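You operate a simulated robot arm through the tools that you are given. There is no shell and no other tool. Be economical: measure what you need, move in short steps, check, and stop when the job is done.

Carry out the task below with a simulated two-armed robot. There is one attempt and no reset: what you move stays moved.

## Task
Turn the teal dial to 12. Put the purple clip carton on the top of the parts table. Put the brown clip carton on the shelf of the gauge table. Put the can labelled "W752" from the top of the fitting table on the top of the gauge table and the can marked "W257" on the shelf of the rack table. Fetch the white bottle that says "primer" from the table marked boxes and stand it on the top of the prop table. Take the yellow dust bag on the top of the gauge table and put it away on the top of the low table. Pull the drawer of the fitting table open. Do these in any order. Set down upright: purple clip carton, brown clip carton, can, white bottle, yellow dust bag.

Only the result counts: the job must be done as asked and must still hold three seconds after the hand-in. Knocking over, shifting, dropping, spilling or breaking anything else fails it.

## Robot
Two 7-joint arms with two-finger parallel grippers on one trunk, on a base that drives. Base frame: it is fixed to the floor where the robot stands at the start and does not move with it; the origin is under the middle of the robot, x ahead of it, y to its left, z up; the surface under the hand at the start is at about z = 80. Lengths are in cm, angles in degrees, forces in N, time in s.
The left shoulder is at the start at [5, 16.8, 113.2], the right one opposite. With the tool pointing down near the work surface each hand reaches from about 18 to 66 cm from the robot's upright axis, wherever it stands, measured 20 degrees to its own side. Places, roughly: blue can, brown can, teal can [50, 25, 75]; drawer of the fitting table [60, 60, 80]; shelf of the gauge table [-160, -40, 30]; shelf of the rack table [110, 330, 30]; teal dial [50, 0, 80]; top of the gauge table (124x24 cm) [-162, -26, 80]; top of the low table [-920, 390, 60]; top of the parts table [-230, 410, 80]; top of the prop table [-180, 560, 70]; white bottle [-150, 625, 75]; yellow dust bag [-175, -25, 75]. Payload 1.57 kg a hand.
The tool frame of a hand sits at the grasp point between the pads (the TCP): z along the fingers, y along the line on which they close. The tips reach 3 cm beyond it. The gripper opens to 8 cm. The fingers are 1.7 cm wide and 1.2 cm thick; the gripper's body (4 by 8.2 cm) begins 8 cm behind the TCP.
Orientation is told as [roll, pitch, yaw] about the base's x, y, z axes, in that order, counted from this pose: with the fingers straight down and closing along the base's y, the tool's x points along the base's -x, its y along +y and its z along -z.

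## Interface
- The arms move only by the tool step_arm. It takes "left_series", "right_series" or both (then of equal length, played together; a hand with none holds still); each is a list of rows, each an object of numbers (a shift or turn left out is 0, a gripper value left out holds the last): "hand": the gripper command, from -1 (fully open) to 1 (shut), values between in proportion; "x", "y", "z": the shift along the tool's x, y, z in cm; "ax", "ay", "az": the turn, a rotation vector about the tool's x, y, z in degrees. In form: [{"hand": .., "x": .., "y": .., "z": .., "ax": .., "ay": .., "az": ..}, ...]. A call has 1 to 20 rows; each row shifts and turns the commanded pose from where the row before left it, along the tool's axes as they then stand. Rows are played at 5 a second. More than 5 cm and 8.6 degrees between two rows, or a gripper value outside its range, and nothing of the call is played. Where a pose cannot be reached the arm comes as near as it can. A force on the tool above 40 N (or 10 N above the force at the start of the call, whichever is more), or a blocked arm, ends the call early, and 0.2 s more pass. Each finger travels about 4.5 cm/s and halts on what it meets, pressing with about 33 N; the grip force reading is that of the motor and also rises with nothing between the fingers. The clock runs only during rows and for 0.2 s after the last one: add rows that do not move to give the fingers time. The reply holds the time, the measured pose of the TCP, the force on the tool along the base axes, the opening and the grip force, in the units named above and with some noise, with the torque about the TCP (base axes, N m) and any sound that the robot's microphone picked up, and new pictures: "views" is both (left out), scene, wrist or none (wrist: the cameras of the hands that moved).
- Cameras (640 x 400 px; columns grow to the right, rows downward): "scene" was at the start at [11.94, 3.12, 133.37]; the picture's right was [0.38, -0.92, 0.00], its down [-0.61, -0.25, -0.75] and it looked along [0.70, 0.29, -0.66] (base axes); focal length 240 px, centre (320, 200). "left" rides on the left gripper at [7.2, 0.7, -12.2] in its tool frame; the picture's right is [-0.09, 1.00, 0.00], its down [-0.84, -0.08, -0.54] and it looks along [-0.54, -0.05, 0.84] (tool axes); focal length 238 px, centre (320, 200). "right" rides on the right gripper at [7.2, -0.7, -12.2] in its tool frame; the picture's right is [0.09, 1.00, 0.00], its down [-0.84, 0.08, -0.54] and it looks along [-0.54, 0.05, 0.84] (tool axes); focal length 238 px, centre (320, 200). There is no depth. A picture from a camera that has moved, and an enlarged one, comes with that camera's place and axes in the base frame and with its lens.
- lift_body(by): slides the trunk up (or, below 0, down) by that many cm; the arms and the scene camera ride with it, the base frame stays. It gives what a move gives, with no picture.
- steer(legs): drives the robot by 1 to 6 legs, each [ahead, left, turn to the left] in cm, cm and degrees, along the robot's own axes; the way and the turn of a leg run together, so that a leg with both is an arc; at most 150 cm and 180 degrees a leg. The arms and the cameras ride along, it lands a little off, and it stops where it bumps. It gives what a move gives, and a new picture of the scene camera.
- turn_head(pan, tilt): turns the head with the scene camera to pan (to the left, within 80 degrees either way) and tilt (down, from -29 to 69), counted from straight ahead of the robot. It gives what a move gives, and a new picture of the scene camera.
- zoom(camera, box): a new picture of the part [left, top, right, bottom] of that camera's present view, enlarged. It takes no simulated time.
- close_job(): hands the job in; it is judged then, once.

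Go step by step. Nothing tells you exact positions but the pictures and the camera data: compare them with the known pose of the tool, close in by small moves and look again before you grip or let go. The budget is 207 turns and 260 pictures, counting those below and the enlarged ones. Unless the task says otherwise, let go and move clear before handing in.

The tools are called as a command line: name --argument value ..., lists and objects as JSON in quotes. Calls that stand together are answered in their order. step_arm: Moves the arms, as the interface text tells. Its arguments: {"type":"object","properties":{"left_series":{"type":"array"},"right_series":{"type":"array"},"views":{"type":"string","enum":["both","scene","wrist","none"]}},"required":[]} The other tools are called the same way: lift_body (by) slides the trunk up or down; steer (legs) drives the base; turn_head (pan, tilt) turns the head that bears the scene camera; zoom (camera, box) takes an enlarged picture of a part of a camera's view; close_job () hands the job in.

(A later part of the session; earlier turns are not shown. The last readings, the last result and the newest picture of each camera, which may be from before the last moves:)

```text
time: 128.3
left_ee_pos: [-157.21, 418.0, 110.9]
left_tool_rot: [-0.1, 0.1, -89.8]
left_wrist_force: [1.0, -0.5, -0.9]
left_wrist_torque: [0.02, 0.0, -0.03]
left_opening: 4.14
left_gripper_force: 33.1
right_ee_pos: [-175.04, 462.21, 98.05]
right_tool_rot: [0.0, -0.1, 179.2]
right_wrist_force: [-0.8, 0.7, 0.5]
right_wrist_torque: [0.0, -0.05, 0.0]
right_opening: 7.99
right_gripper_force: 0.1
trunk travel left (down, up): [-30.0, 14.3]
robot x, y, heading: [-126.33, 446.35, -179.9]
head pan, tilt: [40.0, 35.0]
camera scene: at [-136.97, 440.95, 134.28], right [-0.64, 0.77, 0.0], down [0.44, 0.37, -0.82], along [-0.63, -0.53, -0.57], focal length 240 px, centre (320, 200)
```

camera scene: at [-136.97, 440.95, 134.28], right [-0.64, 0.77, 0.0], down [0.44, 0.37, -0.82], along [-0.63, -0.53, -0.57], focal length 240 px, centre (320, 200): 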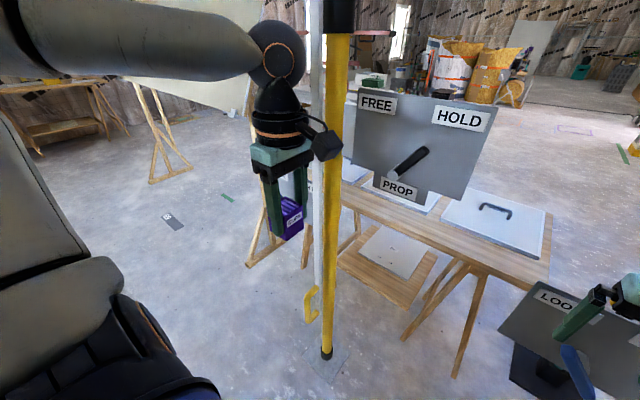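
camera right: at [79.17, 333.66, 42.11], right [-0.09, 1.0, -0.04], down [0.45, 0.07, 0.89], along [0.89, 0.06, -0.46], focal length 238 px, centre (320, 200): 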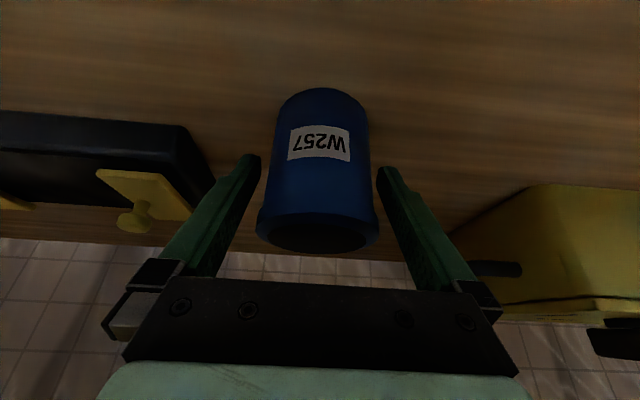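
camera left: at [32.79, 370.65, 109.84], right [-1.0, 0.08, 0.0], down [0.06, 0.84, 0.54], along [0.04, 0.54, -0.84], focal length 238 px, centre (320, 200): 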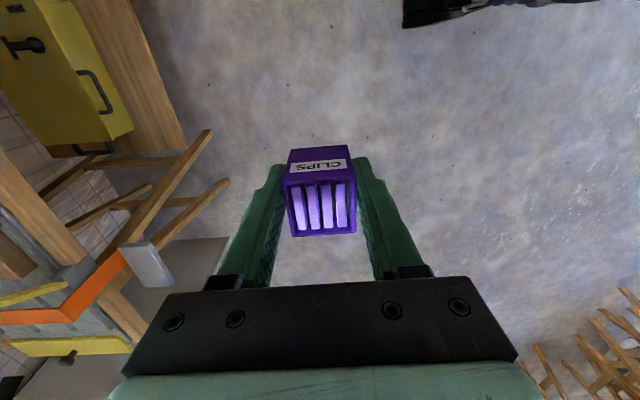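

There's a free wooden strip about 9.5 cm deep (x -201..-210) in front of the plates. I'll tuck the right arm, straighten the left wrist, then drive to line up at y about 452.

step_arm --right_series '[{"x": 4.4, "y": -2.2}, {"x": 4.4, "y": -2.2}, {"x": 4.4, "y": -2.2}, {"x": 4.4, "y": -2.2}, {"x": 4.4, "y": -2.2}, {"x": 4.4, "y": -2.2}, {}, {}, {}, {}, {}, {}]' --left_series '[{"az": 8.2}, {"az": 8.2}, {"az": 8.2}, {"az": 8.2}, {"az": 8.2}, {"az": 8.2}, {"az": 8.2}, {"az": 8.2}, {"az": 8.2}, {"az": 8.2}, {"az": 8}, {}]' --views "none"

steer --legs '[[0, -18, 0]]'

```text
time: 130.9
left_ee_pos: [-157.09, 417.86, 110.83]
left_tool_rot: [0.0, -0.1, -179.9]
left_wrist_force: [-0.3, -0.7, -1.3]
left_wrist_torque: [0.0, 0.0, -0.04]
left_opening: 4.15
left_gripper_force: 33.0
right_ee_pos: [-151.14, 476.1, 99.13]
right_tool_rot: [0.0, 0.0, 179.4]
right_wrist_force: [0.0, -0.4, -0.9]
right_wrist_torque: [0.0, -0.01, 0.01]
right_opening: 8.0
right_gripper_force: 0.0
right hand out of reach, approached as far as the arm can: row 6
trunk travel left (down, up): [-30.0, 14.3]
robot x, y, heading: [-126.16, 446.78, -180.2]
head pan, tilt: [40.0, 35.0]
```

```text
time: 133.1
left_ee_pos: [-157.17, 435.93, 110.95]
left_tool_rot: [0.0, -0.1, -179.8]
left_wrist_force: [0.5, 0.1, -1.3]
left_wrist_torque: [-0.03, 0.01, 0.02]
left_opening: 4.14
left_gripper_force: 32.9
right_ee_pos: [-151.21, 494.11, 99.17]
right_tool_rot: [0.1, 0.0, 179.4]
right_wrist_force: [-0.4, -0.3, 0.4]
right_wrist_torque: [-0.01, 0.01, -0.01]
right_opening: 8.0
right_gripper_force: 0.1
trunk travel left (down, up): [-30.0, 14.3]
robot x, y, heading: [-126.65, 464.9, -179.8]
head pan, tilt: [40.0, 35.0]
camera scene: at [-136.99, 459.05, 134.28], right [-0.65, 0.76, 0.0], down [0.44, 0.37, -0.82], along [-0.63, -0.53, -0.57], focal length 240 px, centre (320, 200)
```

scene: 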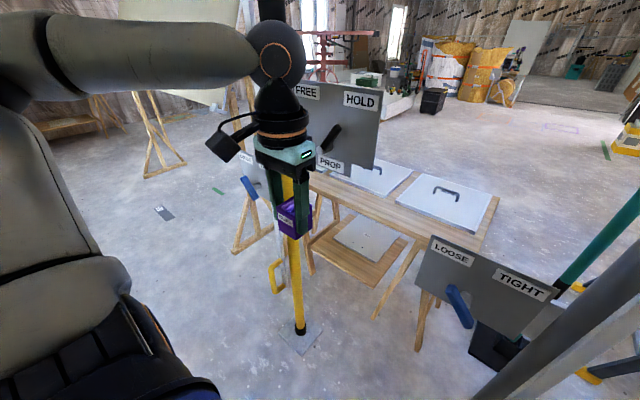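

The lower LOOSE/TIGHT board hangs at about x -181, y 453–480, z 82–98, and the upper board covers y 411–438, z 105–125. I'll carry the carton over between them at about y 452 and above z 106, with the right arm moved well aside.

step_arm --right_series '[{"x": 3.5, "y": -3.5}, {"x": 3.5, "y": -3.5}, {"x": 3.5, "y": -3.5}, {"x": 3, "y": -3.5}, {}]' --left_series '[{"y": -3.5, "z": -1}, {"y": -3.5, "z": -1}, {"y": -3, "z": -1}, {}, {}]' --views "none"

turn_head --pan 5 --tilt 35

```text
time: 134.3
left_ee_pos: [-156.99, 445.9, 113.68]
left_tool_rot: [0.0, -0.1, -179.7]
left_wrist_force: [0.0, 0.2, -1.5]
left_wrist_torque: [0.0, -0.04, 0.02]
left_opening: 4.15
left_gripper_force: 32.8
right_ee_pos: [-139.4, 509.15, 99.81]
right_tool_rot: [0.1, -0.1, 179.5]
right_wrist_force: [-0.4, 0.2, 0.6]
right_wrist_torque: [0.0, -0.03, 0.02]
right_opening: 8.01
right_gripper_force: 0.1
right hand out of reach, approached as far as the arm can: row 1, 2
trunk travel left (down, up): [-30.0, 14.3]
robot x, y, heading: [-126.45, 464.73, -179.7]
head pan, tilt: [40.0, 35.0]
```

```text
time: 135.3
left_ee_pos: [-157.02, 445.85, 113.76]
left_tool_rot: [0.1, 0.0, -179.7]
left_wrist_force: [0.1, 0.4, -0.8]
left_wrist_torque: [0.02, 0.0, -0.01]
left_opening: 4.16
left_gripper_force: 33.0
right_ee_pos: [-139.41, 509.14, 99.91]
right_tool_rot: [0.1, 0.0, 179.4]
right_wrist_force: [0.0, -0.2, -0.1]
right_wrist_torque: [-0.01, -0.01, 0.0]
right_opening: 8.03
right_gripper_force: 0.0
trunk travel left (down, up): [-30.0, 14.3]
robot x, y, heading: [-126.5, 464.74, -179.7]
head pan, tilt: [5.0, 35.0]
camera scene: at [-139.03, 463.9, 134.28], right [-0.09, 1.0, 0.0], down [0.57, 0.05, -0.82], along [-0.82, -0.07, -0.57], focal length 240 px, centre (320, 200)
```

scene: 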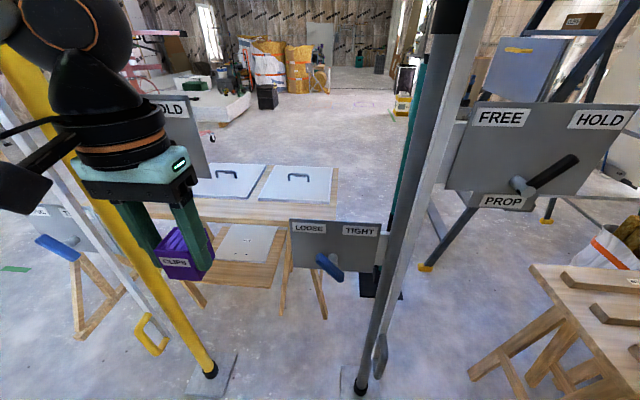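

Boards confirmed. I'll drive ahead 22 cm and slightly right.

steer --legs '[[0, -5, 0], [22, 0, 0]]'

step_arm --left_series '[{"x": -4}, {"x": -4}, {"x": -4}, {}]' --views "both"

```text
time: 137.7
left_ee_pos: [-179.07, 450.76, 113.76]
left_tool_rot: [-0.1, -0.1, -179.8]
left_wrist_force: [0.5, 0.2, -0.6]
left_wrist_torque: [-0.01, -0.04, 0.01]
left_opening: 4.15
left_gripper_force: 32.9
right_ee_pos: [-161.28, 514.23, 99.75]
right_tool_rot: [0.1, 0.0, 179.4]
right_wrist_force: [0.0, 0.7, -0.3]
right_wrist_torque: [-0.03, 0.0, 0.02]
right_opening: 8.0
right_gripper_force: 0.1
trunk travel left (down, up): [-30.0, 14.3]
robot x, y, heading: [-148.18, 469.76, -179.7]
head pan, tilt: [5.0, 35.0]
camera scene: at [-160.99, 468.91, 134.27], right [-0.09, 1.0, 0.0], down [0.57, 0.05, -0.82], along [-0.82, -0.07, -0.57], focal length 240 px, centre (320, 200)
```

scene: 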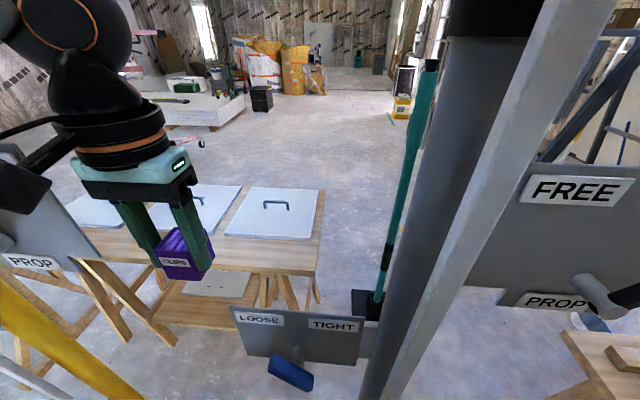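

```text
time: 138.7
left_ee_pos: [-191.08, 450.78, 113.81]
left_tool_rot: [0.0, -0.1, -179.8]
left_wrist_force: [0.3, -0.9, -1.0]
left_wrist_torque: [0.01, 0.01, -0.02]
left_opening: 4.14
left_gripper_force: 32.9
right_ee_pos: [-161.14, 514.03, 99.71]
right_tool_rot: [0.0, 0.0, 179.4]
right_wrist_force: [-0.4, 0.2, -0.6]
right_wrist_torque: [0.02, -0.01, 0.01]
right_opening: 8.0
right_gripper_force: 0.0
trunk travel left (down, up): [-30.0, 14.3]
robot x, y, heading: [-147.84, 469.94, -179.6]
head pan, tilt: [5.0, 35.0]
camera scene: at [-160.88, 468.91, 134.28], right [-0.09, 1.0, 0.0], down [0.57, 0.05, -0.82], along [-0.82, -0.07, -0.57], focal length 240 px, centre (320, 200)
camera left: at [-183.82, 450.12, 125.83], right [-0.09, -1.0, 0.0], down [-0.84, 0.07, 0.54], along [-0.54, 0.05, -0.84], focal length 238 px, centre (320, 200)
```

scene: 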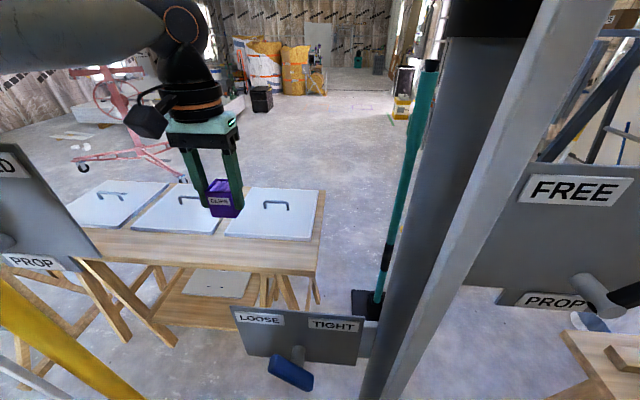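
left: 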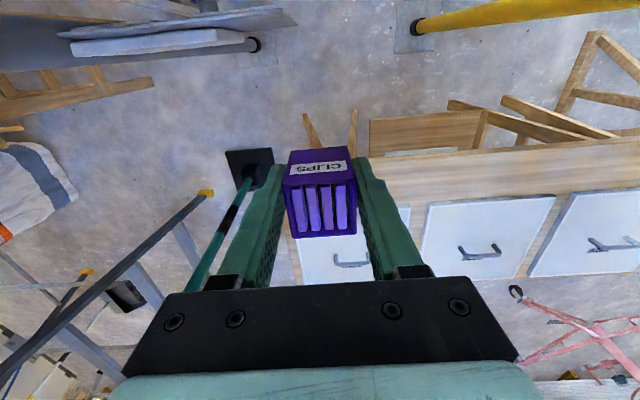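

The free strip looks like x -204..-214.5. I'll extend to x -209.5, then descend to just above it and check.

step_arm --left_series '[{"x": -4.5}, {"x": -4.5}, {"x": -4.5}, {"x": -5}, {"z": 4.5}, {"z": 4.5}, {"z": 4.5}, {"z": 4.5}, {"z": 3.5}, {}]' --views "both"

```text
time: 140.4
left_ee_pos: [-202.05, 449.56, 108.37]
left_tool_rot: [0.6, -12.2, 177.5]
left_wrist_force: [-0.4, -1.6, -1.0]
left_wrist_torque: [0.02, -0.02, -0.01]
left_opening: 4.14
left_gripper_force: 32.7
left hand out of reach, approached as far as the arm can: row 2, 3, 4
right_ee_pos: [-160.67, 515.43, 99.21]
right_tool_rot: [0.8, -0.4, 179.1]
right_wrist_force: [-0.5, 0.9, -0.3]
right_wrist_torque: [-0.09, -0.01, -0.01]
right_opening: 8.0
right_gripper_force: 0.0
trunk travel left (down, up): [-30.0, 14.3]
robot x, y, heading: [-148.99, 470.08, 179.7]
head pan, tilt: [5.0, 35.0]
stopped in row 8 (left hand): the arm was blocked; the commanded pose is now the measured one
camera scene: at [-160.37, 470.77, 134.27], right [-0.08, 1.0, -0.01], down [0.57, 0.03, -0.82], along [-0.82, -0.08, -0.57], focal length 240 px, centre (320, 200)
camera left: at [-192.51, 448.64, 118.74], right [-0.13, -0.99, 0.03], down [-0.7, 0.12, 0.71], along [-0.7, 0.07, -0.71], focal length 238 px, centre (320, 200)
```

scene: 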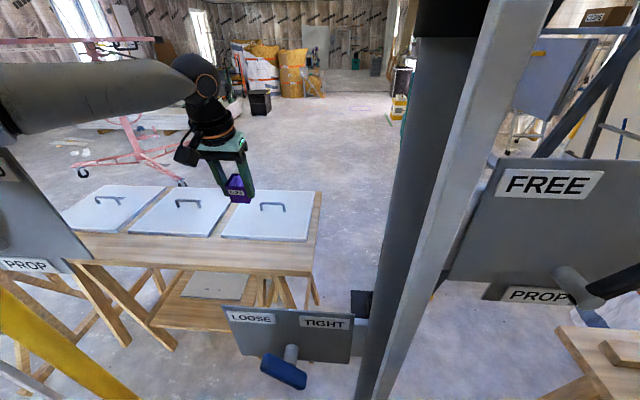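
left: 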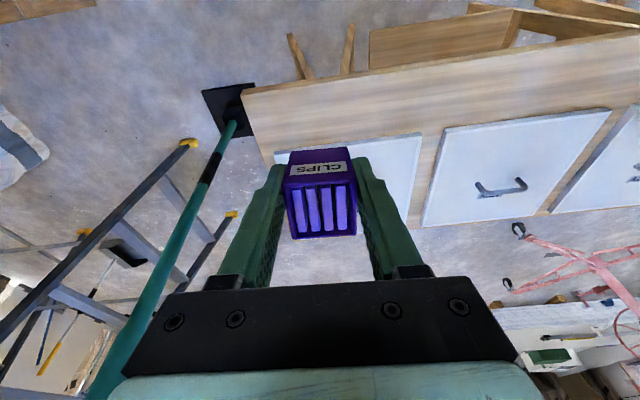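

The arm was blocked, perhaps the elbow on the yellow post's board. I'll retreat the way I came and look.

step_arm --left_series '[{"z": -2.5, "x": 1}, {"x": 4, "z": -0.8, "ay": 4}, {"x": 4, "z": -0.6, "ay": 4}, {"x": 3, "ay": 4}, {}]' --views "scene"

turn_head --pan 45 --tilt 15

```text
time: 141.6
left_ee_pos: [-189.48, 446.95, 108.99]
left_tool_rot: [-0.3, 1.9, 178.6]
left_wrist_force: [0.8, 0.5, -1.1]
left_wrist_torque: [-0.03, -0.04, 0.0]
left_opening: 4.15
left_gripper_force: 33.1
right_ee_pos: [-161.22, 514.2, 99.94]
right_tool_rot: [0.0, 0.0, 179.1]
right_wrist_force: [-0.6, -0.2, -0.6]
right_wrist_torque: [0.03, 0.02, -0.01]
right_opening: 8.0
right_gripper_force: 0.0
trunk travel left (down, up): [-30.0, 14.3]
robot x, y, heading: [-148.5, 469.98, 180.0]
head pan, tilt: [5.0, 35.0]
camera scene: at [-161.07, 469.03, 134.27], right [-0.08, 1.0, 0.0], down [0.57, 0.05, -0.82], along [-0.82, -0.07, -0.57], focal length 240 px, centre (320, 200)
```

scene: 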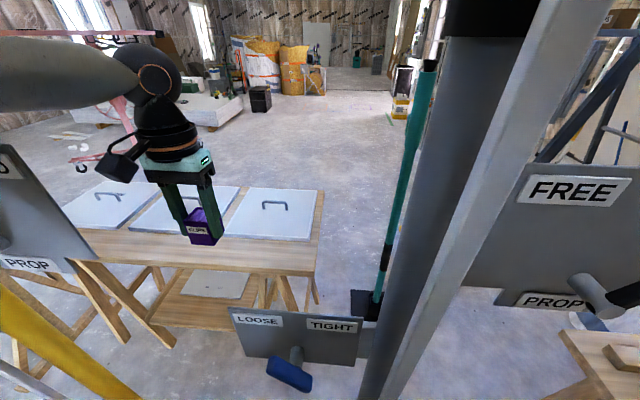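

```text
time: 142.7
left_ee_pos: [-189.6, 446.94, 108.89]
left_tool_rot: [-0.3, 1.8, 178.4]
left_wrist_force: [-0.1, 0.7, -0.6]
left_wrist_torque: [0.0, -0.04, 0.0]
left_opening: 4.13
left_gripper_force: 33.0
right_ee_pos: [-161.24, 514.23, 99.81]
right_tool_rot: [0.1, 0.0, 179.3]
right_wrist_force: [1.7, 0.4, -0.6]
right_wrist_torque: [0.01, 0.02, -0.02]
right_opening: 8.02
right_gripper_force: 0.0
trunk travel left (down, up): [-30.0, 14.3]
robot x, y, heading: [-148.54, 469.92, 179.8]
head pan, tilt: [45.0, 15.0]
camera scene: at [-158.91, 463.21, 137.47], right [-0.7, 0.71, 0.0], down [0.18, 0.18, -0.97], along [-0.68, -0.68, -0.26], focal length 240 px, centre (320, 200)
```

scene: 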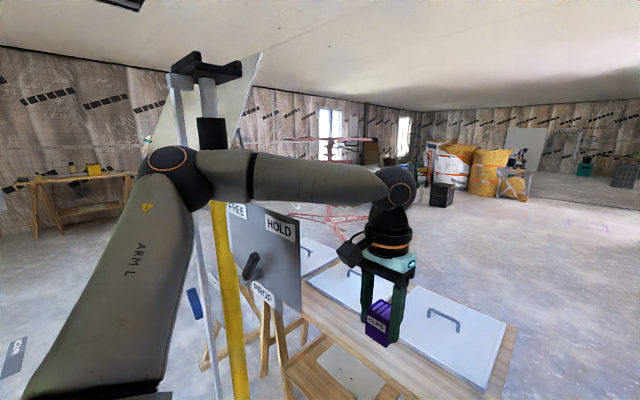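

The elbow swings near the yellow post. A better way is the table's left end (y about 370), which is clear of boards for the left arm. I'll back out and go round the front.

step_arm --left_series '[{"x": 4, "y": -1}, {"x": 4, "ay": -1.8}, {"x": 4}, {}]' --views "none"

steer --legs '[[-32, 0, 0], [0, 80, 0]]'

turn_head --pan 10 --tilt 30

```text
time: 143.7
left_ee_pos: [-177.58, 447.81, 109.14]
left_tool_rot: [-0.3, 0.0, 178.5]
left_wrist_force: [0.5, 0.2, -0.8]
left_wrist_torque: [0.04, 0.0, 0.0]
left_opening: 4.14
left_gripper_force: 32.7
right_ee_pos: [-161.25, 514.22, 99.76]
right_tool_rot: [0.0, 0.0, 179.1]
right_wrist_force: [0.0, -0.1, -0.1]
right_wrist_torque: [0.03, 0.0, -0.02]
right_opening: 8.01
right_gripper_force: 0.1
trunk travel left (down, up): [-30.0, 14.3]
robot x, y, heading: [-148.38, 469.61, 180.3]
head pan, tilt: [45.0, 15.0]
```

```text
time: 152.8
left_ee_pos: [-146.24, 368.24, 109.21]
left_tool_rot: [-0.3, 0.0, 178.6]
left_wrist_force: [-0.1, -0.8, -0.5]
left_wrist_torque: [-0.02, 0.0, -0.02]
left_opening: 4.11
left_gripper_force: 32.5
right_ee_pos: [-130.03, 434.67, 99.78]
right_tool_rot: [0.1, 0.0, 179.3]
right_wrist_force: [0.1, -0.3, -0.4]
right_wrist_torque: [0.02, -0.03, -0.01]
right_opening: 7.99
right_gripper_force: 0.0
trunk travel left (down, up): [-30.0, 14.3]
robot x, y, heading: [-117.03, 390.38, -180.1]
head pan, tilt: [45.0, 15.0]
camera scene: at [-127.57, 383.63, 137.48], right [-0.71, 0.71, 0.0], down [0.18, 0.18, -0.97], along [-0.68, -0.68, -0.26], focal length 240 px, centre (320, 200)
```

scene: 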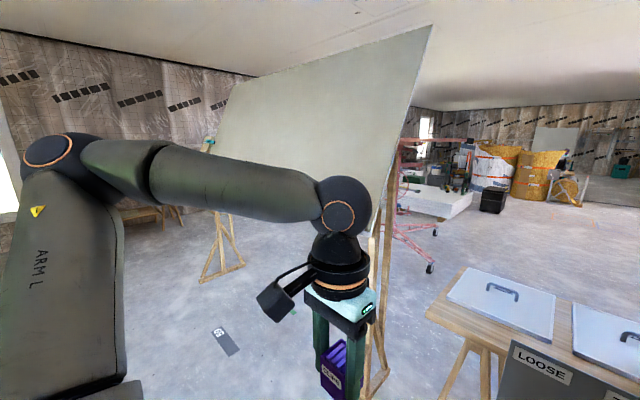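

```text
time: 153.8
left_ee_pos: [-146.24, 368.23, 109.24]
left_tool_rot: [-0.3, -0.1, 178.6]
left_wrist_force: [0.3, -0.5, -0.7]
left_wrist_torque: [-0.04, 0.04, 0.0]
left_opening: 4.16
left_gripper_force: 33.1
right_ee_pos: [-129.96, 434.78, 99.71]
right_tool_rot: [0.1, 0.0, 179.3]
right_wrist_force: [-0.3, -0.2, -0.3]
right_wrist_torque: [0.0, -0.01, -0.02]
right_opening: 8.02
right_gripper_force: 0.2
trunk travel left (down, up): [-30.0, 14.3]
robot x, y, heading: [-117.32, 390.37, -179.7]
head pan, tilt: [10.0, 30.0]
camera scene: at [-129.88, 388.67, 135.06], right [-0.17, 0.98, 0.0], down [0.49, 0.09, -0.87], along [-0.85, -0.15, -0.5], focal length 240 px, centre (320, 200)
```

scene: 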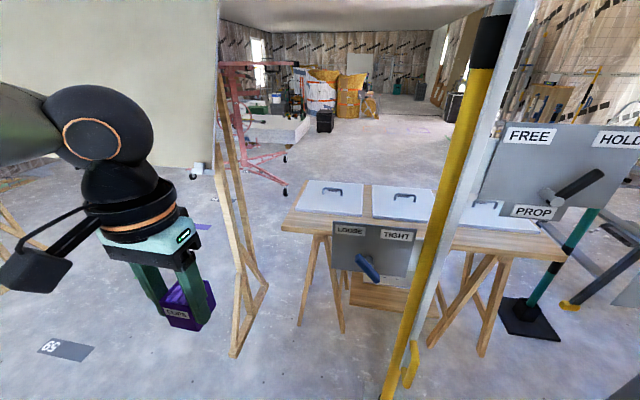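

This side is clear: easel leg at y about 332, the board's left edge at y about 383. I'll drive ahead 31 cm with the hand at y about 369.

steer --legs '[[31, 0, 0]]'

step_arm --left_series '[{"z": 4}, {"z": 4}, {"z": 4}, {"x": -4}, {"x": -4}, {"x": -4}, {}]' --views "both"

```text
time: 155.8
left_ee_pos: [-177.09, 368.07, 109.12]
left_tool_rot: [-0.3, 0.0, 178.7]
left_wrist_force: [0.4, -1.1, -0.2]
left_wrist_torque: [0.03, 0.0, 0.03]
left_opening: 4.14
left_gripper_force: 32.6
right_ee_pos: [-160.93, 434.7, 99.85]
right_tool_rot: [0.0, 0.0, 179.5]
right_wrist_force: [-0.4, 0.4, 0.0]
right_wrist_torque: [0.02, -0.02, 0.02]
right_opening: 7.99
right_gripper_force: 0.1
trunk travel left (down, up): [-30.0, 14.3]
robot x, y, heading: [-147.92, 390.32, -180.0]
head pan, tilt: [10.0, 30.0]
camera scene: at [-160.7, 388.62, 135.05], right [-0.18, 0.98, 0.0], down [0.49, 0.09, -0.87], along [-0.85, -0.15, -0.5], focal length 240 px, centre (320, 200)
```

scene: 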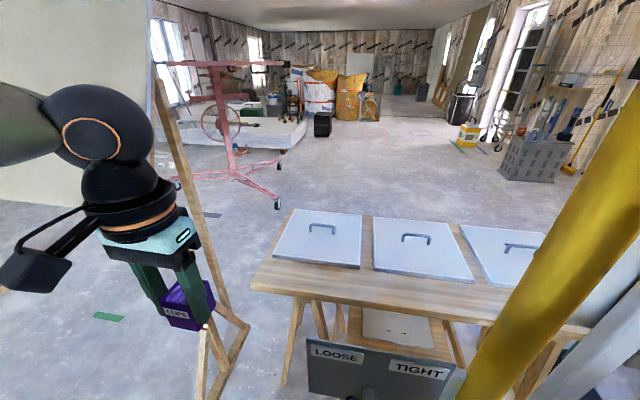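

```text
time: 157.4
left_ee_pos: [-189.16, 368.44, 96.99]
left_tool_rot: [-0.3, 0.0, 178.6]
left_wrist_force: [1.2, -0.4, -0.8]
left_wrist_torque: [0.01, 0.0, 0.0]
left_opening: 4.13
left_gripper_force: 33.3
right_ee_pos: [-160.88, 434.73, 99.84]
right_tool_rot: [0.0, 0.0, 179.4]
right_wrist_force: [0.0, 0.5, -0.7]
right_wrist_torque: [0.0, 0.0, -0.01]
right_opening: 8.02
right_gripper_force: 0.1
trunk travel left (down, up): [-30.0, 14.3]
robot x, y, heading: [-148.04, 390.33, -179.9]
head pan, tilt: [10.0, 30.0]
camera scene: at [-160.63, 388.62, 135.06], right [-0.18, 0.98, 0.0], down [0.49, 0.09, -0.87], along [-0.85, -0.15, -0.5], focal length 240 px, centre (320, 200)
camera left: at [-182.08, 367.54, 109.15], right [-0.12, -0.99, 0.0], down [-0.83, 0.1, 0.54], along [-0.54, 0.07, -0.84], focal length 238 px, centre (320, 200)
```

scene: 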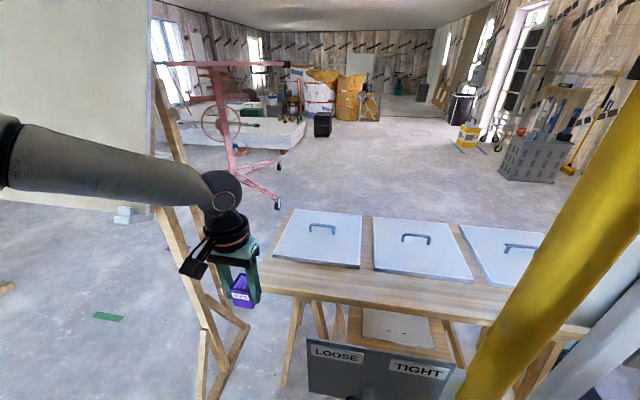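
left: 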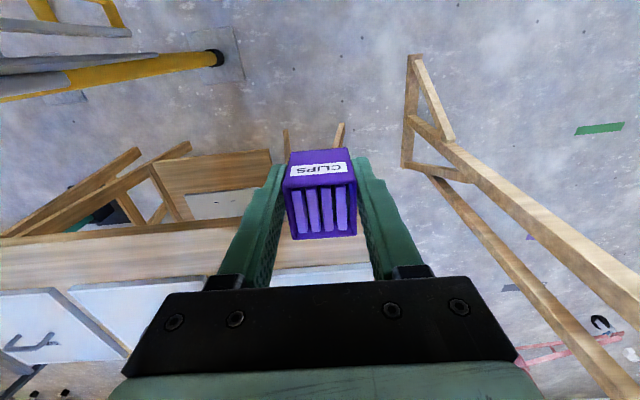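

The strip is x -205..-213, and the table's left end is near y 362. I'll extend to [-208.8, 371], then descend.

step_arm --left_series '[{"y": -2.4}, {"x": -4}, {"x": -4}, {"x": -4}, {"x": -4}, {"x": -3.6}, {}]' --views "both"

```text
time: 159.0
left_ee_pos: [-201.22, 366.63, 98.21]
left_tool_rot: [-0.3, -0.2, 178.5]
left_wrist_force: [-0.4, 0.6, -0.9]
left_wrist_torque: [0.02, 0.0, 0.0]
left_opening: 4.13
left_gripper_force: 32.8
left hand out of reach, approached as far as the arm can: row 4, 5, 6
right_ee_pos: [-160.75, 434.62, 99.9]
right_tool_rot: [0.0, 0.0, 179.5]
right_wrist_force: [0.6, 0.4, 0.1]
right_wrist_torque: [-0.03, -0.01, -0.01]
right_opening: 8.0
right_gripper_force: 0.1
trunk travel left (down, up): [-30.0, 14.3]
robot x, y, heading: [-147.63, 390.51, -179.8]
head pan, tilt: [10.0, 30.0]
camera scene: at [-160.65, 388.63, 135.06], right [-0.18, 0.98, 0.0], down [0.49, 0.09, -0.87], along [-0.85, -0.15, -0.5], focal length 240 px, centre (320, 200)
camera left: at [-194.14, 365.78, 110.3], right [-0.12, -0.99, -0.01], down [-0.83, 0.09, 0.54], along [-0.54, 0.07, -0.84], focal length 238 px, centre (320, 200)
```

scene: 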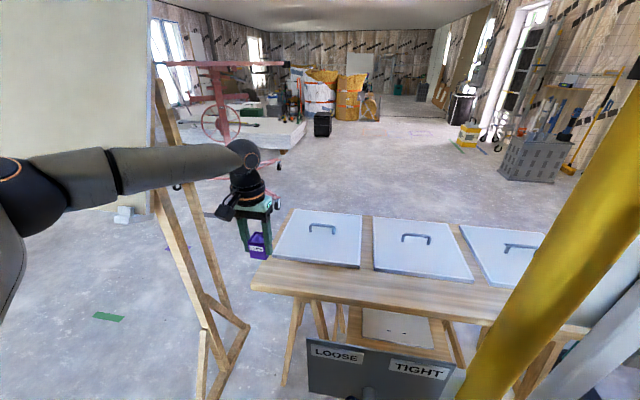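
left: 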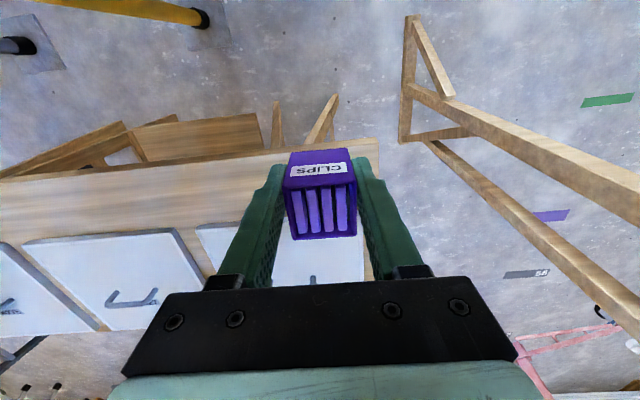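

Out of reach by a few centimetres at this height. I'll raise the trunk 12 cm, so the wrist sits lower relative to the shoulder, and try again.

lift_body --by 12

step_arm --left_series '[{"z": 4}, {"z": 4}, {"z": 4}, {"y": -3, "x": -2}, {"x": -3}, {"x": -2.5}, {}]' --views "both"

```text
time: 160.5
left_ee_pos: [-201.22, 366.71, 110.24]
left_tool_rot: [-0.2, -0.1, 178.8]
left_wrist_force: [0.1, 0.6, -0.1]
left_wrist_torque: [0.0, -0.01, 0.03]
left_opening: 4.16
left_gripper_force: 33.1
right_ee_pos: [-160.92, 434.74, 111.87]
right_tool_rot: [0.0, 0.0, 179.4]
right_wrist_force: [-0.1, 0.1, 0.0]
right_wrist_torque: [0.01, 0.01, 0.01]
right_opening: 8.01
right_gripper_force: 0.1
trunk travel left (down, up): [-42.0, 2.3]
robot x, y, heading: [-147.58, 390.12, -180.0]
head pan, tilt: [10.0, 30.0]
```

```text
time: 162.1
left_ee_pos: [-200.23, 364.81, 102.77]
left_tool_rot: [-0.3, -0.2, 178.7]
left_wrist_force: [-0.2, -0.5, -1.7]
left_wrist_torque: [0.0, 0.0, 0.03]
left_opening: 4.15
left_gripper_force: 32.9
left hand out of reach, approached as far as the arm can: row 1, 2, 3, 4, 5, 6
right_ee_pos: [-160.91, 434.63, 111.92]
right_tool_rot: [0.0, -0.1, 179.4]
right_wrist_force: [0.7, -0.3, 0.2]
right_wrist_torque: [0.02, 0.02, -0.02]
right_opening: 8.0
right_gripper_force: 0.0
trunk travel left (down, up): [-42.0, 2.3]
robot x, y, heading: [-147.97, 390.49, -180.3]
head pan, tilt: [10.0, 30.0]
camera scene: at [-160.65, 388.62, 147.06], right [-0.18, 0.98, 0.0], down [0.49, 0.09, -0.87], along [-0.85, -0.15, -0.5], focal length 240 px, centre (320, 200)
camera left: at [-193.0, 364.01, 114.71], right [-0.12, -0.99, -0.01], down [-0.83, 0.09, 0.55], along [-0.54, 0.07, -0.84], focal length 238 px, centre (320, 200)
```

scene: 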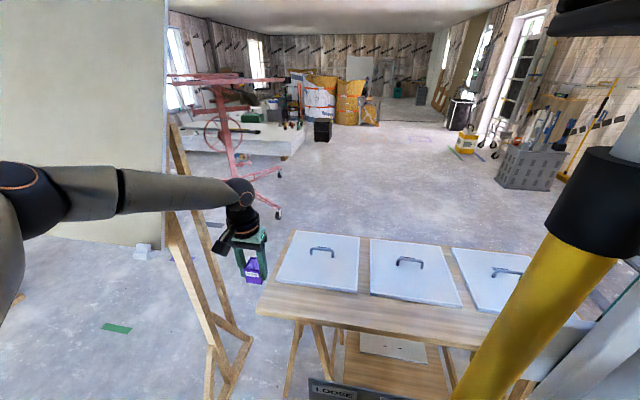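
left: 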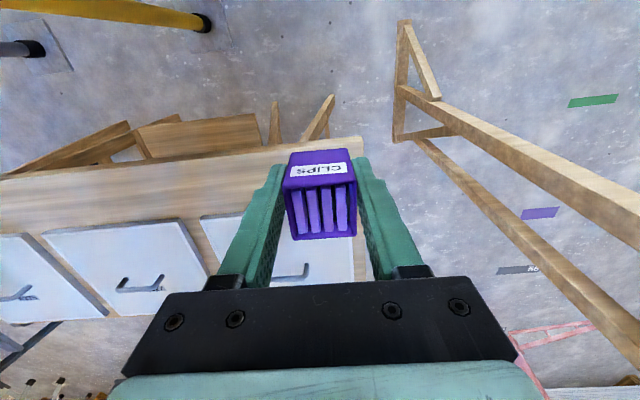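

The local solution seems stuck. I'll retract, lower the trunk again, drop the hand to just above table height, then extend low, where the reach is longest.

step_arm --left_series '[{"x": 4}, {"x": 4}, {"x": 4}, {"x": 4}, {"y": 1.5}, {}]' --views "none"

lift_body --by -10

```text
time: 163.5
left_ee_pos: [-184.47, 362.86, 102.61]
left_tool_rot: [-0.3, 0.0, 178.7]
left_wrist_force: [1.0, 0.2, -1.3]
left_wrist_torque: [-0.05, -0.03, 0.0]
left_opening: 4.14
left_gripper_force: 33.0
right_ee_pos: [-160.86, 434.71, 111.7]
right_tool_rot: [0.0, 0.0, 179.4]
right_wrist_force: [0.4, 0.6, 0.3]
right_wrist_torque: [-0.03, -0.01, 0.01]
right_opening: 7.99
right_gripper_force: 0.0
trunk travel left (down, up): [-42.0, 2.3]
robot x, y, heading: [-147.68, 390.61, -179.7]
head pan, tilt: [10.0, 30.0]
```

```text
time: 164.9
left_ee_pos: [-184.36, 362.84, 92.54]
left_tool_rot: [-0.3, -0.2, 178.7]
left_wrist_force: [-0.7, 0.0, -0.4]
left_wrist_torque: [-0.02, -0.02, -0.02]
left_opening: 4.15
left_gripper_force: 32.7
right_ee_pos: [-160.99, 434.57, 101.93]
right_tool_rot: [0.1, -0.1, 179.4]
right_wrist_force: [0.1, 0.7, -0.1]
right_wrist_torque: [-0.02, 0.0, 0.01]
right_opening: 8.02
right_gripper_force: 0.0
trunk travel left (down, up): [-32.0, 12.3]
robot x, y, heading: [-148.02, 390.67, -179.9]
head pan, tilt: [10.0, 30.0]
```

step_arm --left_series '[{"z": 4}, {"x": -4}, {"x": -4}, {"x": -4}, {"x": -4}, {"x": -4}, {"x": -4}, {}]' --views "both"

```text
time: 166.7
left_ee_pos: [-201.64, 360.79, 92.01]
left_tool_rot: [-0.4, -0.1, 178.7]
left_wrist_force: [0.0, 0.8, -0.6]
left_wrist_torque: [-0.01, -0.04, 0.02]
left_opening: 4.14
left_gripper_force: 33.0
left hand out of reach, approached as far as the arm can: row 5, 6, 7
right_ee_pos: [-160.91, 434.62, 101.9]
right_tool_rot: [-0.1, 0.0, 179.5]
right_wrist_force: [0.3, -0.5, -0.9]
right_wrist_torque: [-0.01, 0.01, 0.0]
right_opening: 8.01
right_gripper_force: 0.0
trunk travel left (down, up): [-32.0, 12.3]
robot x, y, heading: [-147.79, 390.27, -179.8]
head pan, tilt: [10.0, 30.0]
camera scene: at [-160.65, 388.63, 137.06], right [-0.18, 0.98, 0.0], down [0.49, 0.09, -0.87], along [-0.85, -0.15, -0.5], focal length 240 px, centre (320, 200)
camera left: at [-194.55, 359.84, 104.07], right [-0.12, -0.99, -0.01], down [-0.83, 0.09, 0.54], along [-0.54, 0.07, -0.84], focal length 238 px, centre (320, 200)
```

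scene: 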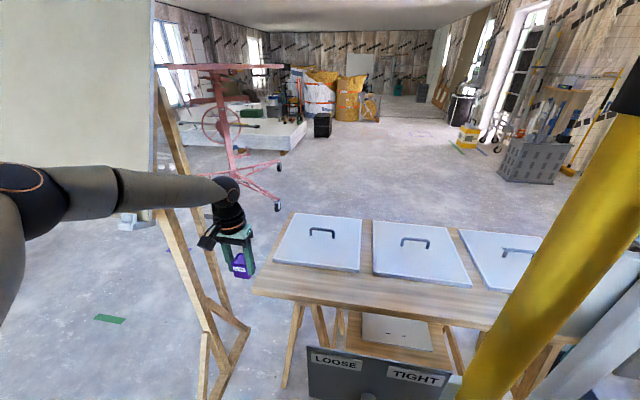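
left: 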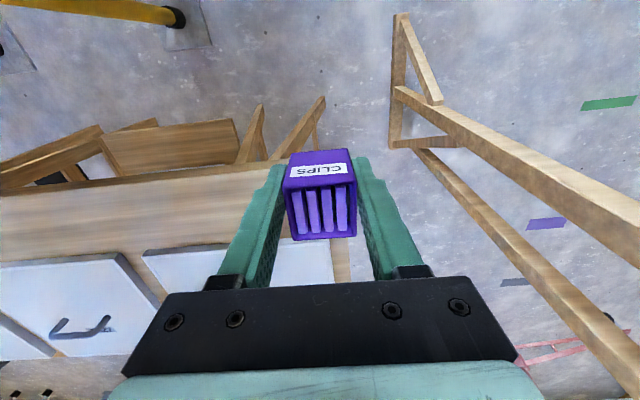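

The reach stops about 8 cm short. I'll look down to see how much room the base and body have in front.

turn_head --pan -5 --tilt 69

```text
time: 167.7
left_ee_pos: [-201.61, 360.75, 91.83]
left_tool_rot: [-0.3, -0.3, 178.7]
left_wrist_force: [-0.2, 0.3, -1.1]
left_wrist_torque: [0.0, -0.01, 0.03]
left_opening: 4.19
left_gripper_force: 32.8
right_ee_pos: [-160.84, 434.64, 101.86]
right_tool_rot: [0.0, -0.1, 179.3]
right_wrist_force: [-0.1, -0.8, -0.4]
right_wrist_torque: [0.0, 0.02, 0.0]
right_opening: 7.99
right_gripper_force: 0.0
trunk travel left (down, up): [-32.0, 12.3]
robot x, y, heading: [-148.03, 390.35, -179.8]
head pan, tilt: [-5.0, 68.8]
camera scene: at [-157.32, 390.69, 131.91], right [0.09, 1.0, 0.0], down [0.93, -0.08, -0.36], along [-0.36, 0.03, -0.93], focal length 240 px, centre (320, 200)
```

scene: 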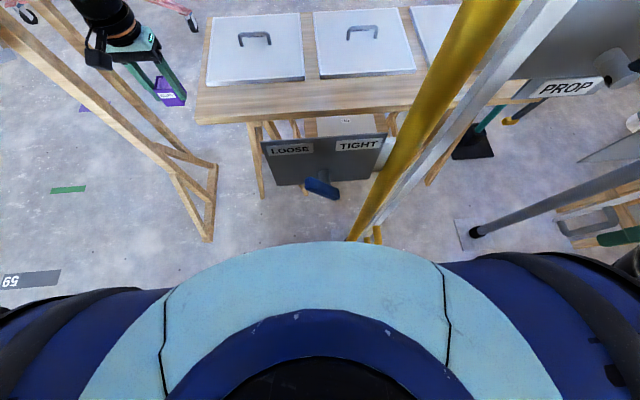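

A tilted grip would give far more forward reach, so I'll regrasp the carton on another surface. First I'll retract and go look at the prop and boxes tables.

step_arm --left_series '[{"z": -4}, {"x": 4, "z": -2}, {"x": 4, "z": -2}, {"x": 4, "z": -2}, {"x": 4, "z": -2}, {"x": 3}, {}]' --views "none"

steer --legs '[[-45, 0, 0], [0, -110, 0], [0, 0, -30]]'

turn_head --pan -10 --tilt 30

```text
time: 169.3
left_ee_pos: [-182.39, 360.22, 104.12]
left_tool_rot: [-0.4, 0.0, 178.7]
left_wrist_force: [0.0, 0.2, -1.3]
left_wrist_torque: [0.01, 0.02, -0.02]
left_opening: 4.13
left_gripper_force: 32.7
right_ee_pos: [-160.96, 434.72, 101.79]
right_tool_rot: [0.0, 0.0, 179.5]
right_wrist_force: [0.1, 0.7, -0.4]
right_wrist_torque: [0.03, 0.01, 0.0]
right_opening: 8.03
right_gripper_force: 0.1
trunk travel left (down, up): [-32.0, 12.3]
robot x, y, heading: [-147.83, 390.48, -179.8]
head pan, tilt: [-5.0, 68.8]
```

```text
time: 183.0
left_ee_pos: [-146.62, 491.95, 104.14]
left_tool_rot: [-0.4, 0.0, 147.1]
left_wrist_force: [-0.4, -0.1, -1.6]
left_wrist_torque: [0.02, 0.0, 0.01]
left_opening: 4.13
left_gripper_force: 33.6
right_ee_pos: [-89.35, 544.21, 101.82]
right_tool_rot: [0.0, 0.0, 148.0]
right_wrist_force: [-0.1, -0.2, 0.6]
right_wrist_torque: [0.0, 0.02, 0.01]
right_opening: 8.01
right_gripper_force: 0.1
trunk travel left (down, up): [-32.0, 12.3]
robot x, y, heading: [-100.99, 499.6, 148.8]
head pan, tilt: [-5.0, 68.8]
camera scene: at [-109.11, 504.88, 131.91], right [0.59, 0.81, 0.0], down [0.75, -0.55, -0.36], along [-0.29, 0.21, -0.93], focal length 240 px, centre (320, 200)
```

scene: 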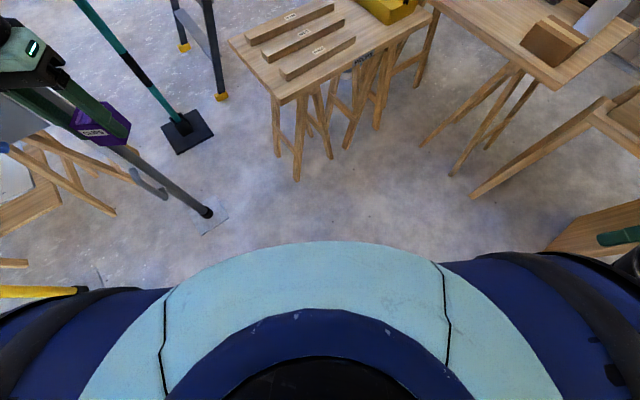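

```text
time: 184.0
left_ee_pos: [-146.65, 491.92, 104.15]
left_tool_rot: [-0.3, -0.1, 147.2]
left_wrist_force: [0.2, 0.0, -1.5]
left_wrist_torque: [0.0, 0.0, -0.02]
left_opening: 4.12
left_gripper_force: 32.9
right_ee_pos: [-89.23, 544.18, 101.85]
right_tool_rot: [0.0, 0.1, 147.9]
right_wrist_force: [0.0, -0.5, 0.3]
right_wrist_torque: [-0.01, 0.02, 0.02]
right_opening: 7.99
right_gripper_force: 0.1
trunk travel left (down, up): [-32.0, 12.3]
robot x, y, heading: [-101.3, 499.44, 148.7]
head pan, tilt: [-10.0, 30.0]
camera scene: at [-111.4, 507.53, 137.05], right [0.66, 0.75, 0.0], down [0.38, -0.33, -0.87], along [-0.65, 0.57, -0.5], focal length 240 px, centre (320, 200)
```

scene: 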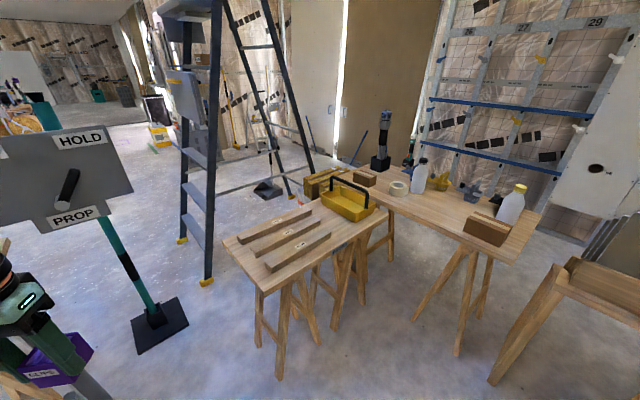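

zoom --camera "scene" --box '[220, 130, 390, 290]'

zoom --camera "scene" --box '[370, 130, 570, 280]'

```text
2.50 times, centred on (305, 210) of scene
camera zoom: at [-111.4, 507.53, 137.05], right [0.66, 0.75, 0.0], down [0.38, -0.33, -0.87], along [-0.65, 0.57, -0.5], focal length 601 px, centre (358, 175)
```

zoom: 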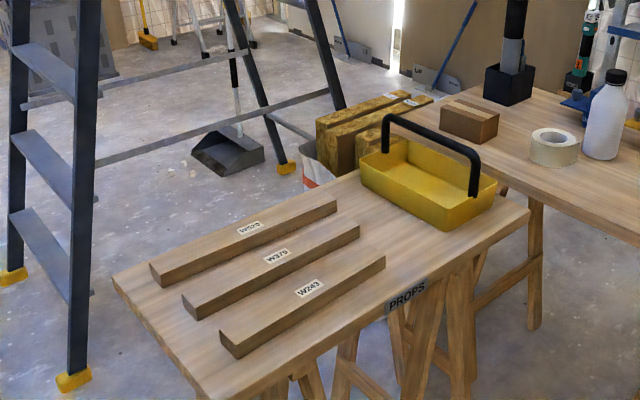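

```text
2.67 times, centred on (470, 205) of scene
camera zoom: at [-111.4, 507.53, 137.05], right [0.66, 0.75, 0.0], down [0.38, -0.33, -0.87], along [-0.65, 0.57, -0.5], focal length 641 px, centre (-80, 187)
```

zoom: 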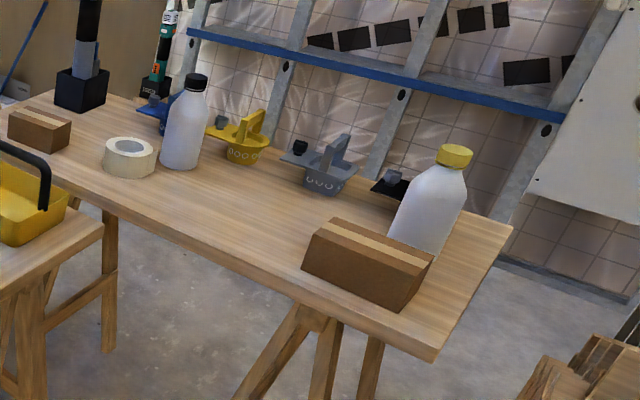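

The prop table spans about x -200..-165, y 529–600, with a free gap between the wood pieces and the tray. The boxes table's front edge is near y 596 and holds two white bottles (black cap, yellow cap). I'll face the boxes table, read the labels and regrasp the carton there.

steer --legs '[[0, 0, -58.7], [40, 24, 0]]'

turn_head --pan 10 --tilt 35

```text
time: 189.4
left_ee_pos: [-157.19, 573.12, 104.05]
left_tool_rot: [-0.3, -0.1, 90.1]
left_wrist_force: [0.9, -1.0, -1.4]
left_wrist_torque: [-0.03, 0.02, 0.02]
left_opening: 4.13
left_gripper_force: 33.4
right_ee_pos: [-82.21, 553.03, 101.87]
right_tool_rot: [0.0, 0.0, 90.7]
right_wrist_force: [0.5, 0.4, 0.0]
right_wrist_torque: [-0.04, -0.01, 0.04]
right_opening: 8.0
right_gripper_force: 0.0
trunk travel left (down, up): [-32.0, 12.3]
robot x, y, heading: [-126.35, 539.01, 91.4]
head pan, tilt: [-10.0, 30.0]
camera scene: at [-124.87, 551.88, 137.05], right [0.99, -0.15, 0.0], down [-0.07, -0.49, -0.87], along [0.13, 0.86, -0.5], focal length 240 px, centre (320, 200)
```

scene: 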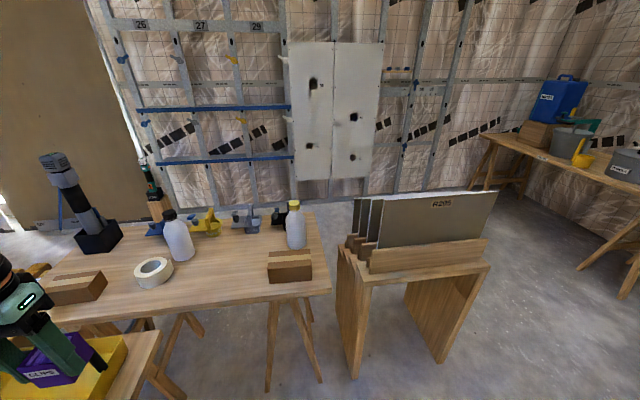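

```text
time: 190.2
left_ee_pos: [-157.16, 572.99, 104.12]
left_tool_rot: [-0.4, -0.1, 90.0]
left_wrist_force: [-0.3, -0.4, -1.5]
left_wrist_torque: [-0.03, 0.01, -0.05]
left_opening: 4.14
left_gripper_force: 32.9
right_ee_pos: [-82.19, 552.98, 101.82]
right_tool_rot: [0.1, 0.1, 90.7]
right_wrist_force: [0.2, 0.2, -0.1]
right_wrist_torque: [-0.03, 0.0, 0.01]
right_opening: 8.02
right_gripper_force: 0.0
trunk travel left (down, up): [-32.0, 12.3]
robot x, y, heading: [-126.22, 539.57, 91.4]
head pan, tilt: [10.0, 35.0]
camera scene: at [-127.93, 551.54, 136.28], right [0.98, 0.2, 0.0], down [0.11, -0.56, -0.82], along [-0.16, 0.8, -0.57], focal length 240 px, centre (320, 200)
```

scene: 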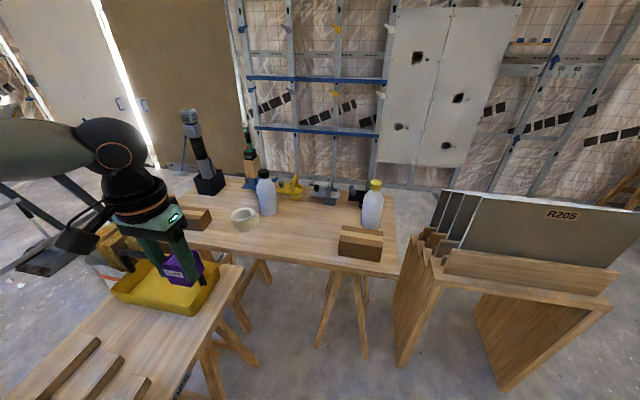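

zoom --camera "scene" --box '[220, 150, 400, 270]'

```text
3.33 times, centred on (310, 210) of scene
camera zoom: at [-127.93, 551.54, 136.28], right [0.98, 0.2, 0.0], down [0.11, -0.56, -0.82], along [-0.16, 0.8, -0.57], focal length 801 px, centre (353, 167)
```

zoom: 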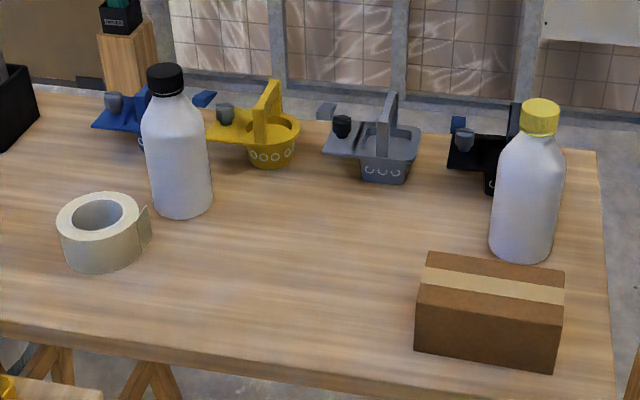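

Labels face away; I'll read them with a wrist camera later. The tabletop is about z 73 with free space near [-150, 609], so I'll move in to set the carton there for a regrasp.

steer --legs '[[18, -5, -1.4]]'

step_arm --left_series '[{"x": -4}, {"x": -4}, {"x": -4}, {"x": -4}, {"z": 4}, {"z": 4}, {"z": 4}, {"z": 4}, {}]' --views "both"

```text
time: 191.7
left_ee_pos: [-151.52, 591.67, 104.07]
left_tool_rot: [-0.2, 0.0, 88.7]
left_wrist_force: [0.6, 0.7, -1.4]
left_wrist_torque: [-0.05, 0.01, 0.01]
left_opening: 4.13
left_gripper_force: 33.2
right_ee_pos: [-77.17, 570.02, 101.79]
right_tool_rot: [0.0, -0.1, 89.4]
right_wrist_force: [0.3, -0.9, -0.3]
right_wrist_torque: [-0.02, -0.01, 0.0]
right_opening: 7.98
right_gripper_force: 0.0
trunk travel left (down, up): [-32.0, 12.3]
robot x, y, heading: [-121.31, 556.41, 90.0]
head pan, tilt: [10.0, 35.0]
camera scene: at [-122.8, 569.57, 136.27], right [0.98, 0.18, 0.0], down [0.1, -0.57, -0.82], along [-0.14, 0.81, -0.57], focal length 240 px, centre (320, 200)
```

scene: 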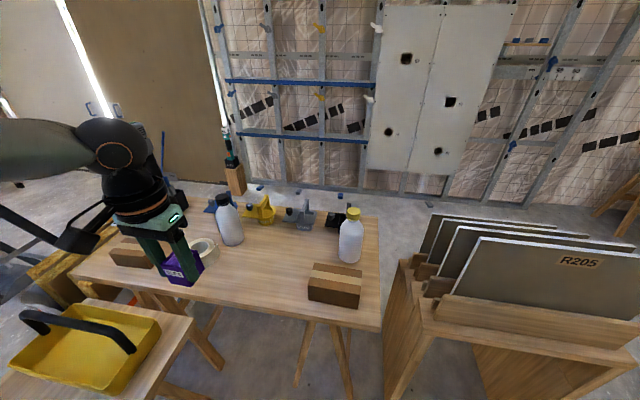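

```text
time: 193.7
left_ee_pos: [-150.99, 607.58, 88.23]
left_tool_rot: [-0.4, -0.1, 88.8]
left_wrist_force: [-0.1, -0.2, -0.9]
left_wrist_torque: [0.02, -0.03, 0.01]
left_opening: 4.15
left_gripper_force: 33.1
right_ee_pos: [-77.27, 569.98, 101.86]
right_tool_rot: [0.0, 0.0, 89.5]
right_wrist_force: [0.3, -0.8, -0.8]
right_wrist_torque: [-0.04, -0.02, 0.0]
right_opening: 8.0
right_gripper_force: 0.0
trunk travel left (down, up): [-32.0, 12.3]
robot x, y, heading: [-121.53, 557.17, 90.2]
head pan, tilt: [10.0, 35.0]
camera scene: at [-122.83, 569.49, 136.28], right [0.98, 0.18, 0.0], down [0.1, -0.56, -0.82], along [-0.14, 0.81, -0.57], focal length 240 px, centre (320, 200)
camera left: at [-152.1, 600.46, 100.28], right [-0.99, 0.11, -0.01], down [0.09, 0.83, 0.54], along [0.07, 0.54, -0.84], focal length 238 px, centre (320, 200)
```

scene: 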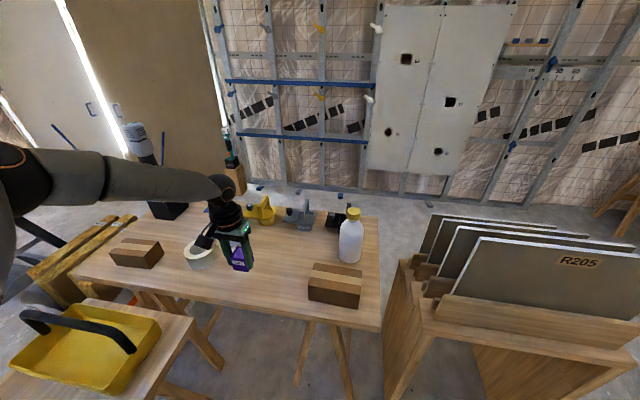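
left: 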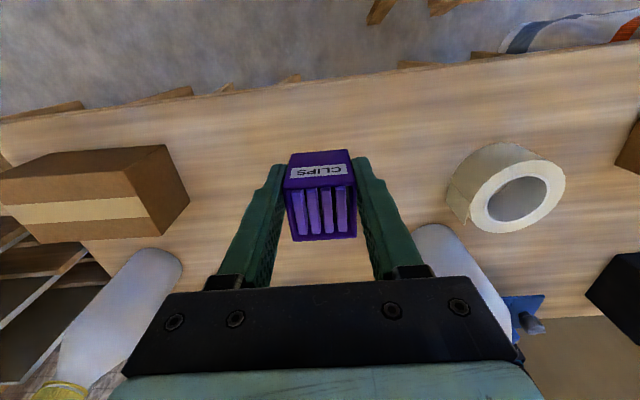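

Good spot. I'll move 2 cm further in and descend gently until contact.

step_arm --left_series '[{"x": -2}, {"z": 3}, {"z": 3}, {"z": 2}, {"z": 1}, {}]' --views "none"

step_arm --left_series '[{"z": 0.6}, {"z": 0.6}, {}]' --views "none"

```text
time: 195.1
left_ee_pos: [-152.76, 604.94, 82.95]
left_tool_rot: [-0.3, -0.2, 88.8]
left_wrist_force: [-0.3, 0.2, -1.1]
left_wrist_torque: [-0.02, -0.03, 0.01]
left_opening: 4.13
left_gripper_force: 33.2
left hand out of reach, approached as far as the arm can: row 1, 2, 3, 4, 5
right_ee_pos: [-77.11, 569.97, 101.81]
right_tool_rot: [-0.1, 0.0, 89.4]
right_wrist_force: [0.2, -0.2, -0.2]
right_wrist_torque: [0.02, 0.0, 0.01]
right_opening: 8.01
right_gripper_force: 0.1
trunk travel left (down, up): [-32.0, 12.3]
robot x, y, heading: [-121.36, 557.33, 90.3]
head pan, tilt: [10.0, 35.0]
```

```text
time: 195.9
left_ee_pos: [-152.92, 604.47, 82.31]
left_tool_rot: [-0.2, -0.1, 88.8]
left_wrist_force: [-0.4, 0.7, -0.7]
left_wrist_torque: [-0.01, -0.03, 0.02]
left_opening: 4.16
left_gripper_force: 33.1
left hand out of reach, approached as far as the arm can: row 1, 2
right_ee_pos: [-77.01, 569.98, 101.82]
right_tool_rot: [-0.1, 0.0, 89.5]
right_wrist_force: [-0.2, -0.6, 0.9]
right_wrist_torque: [-0.02, -0.01, 0.01]
right_opening: 7.98
right_gripper_force: 0.0
trunk travel left (down, up): [-32.0, 12.3]
robot x, y, heading: [-121.51, 556.71, 90.1]
head pan, tilt: [10.0, 35.0]
```

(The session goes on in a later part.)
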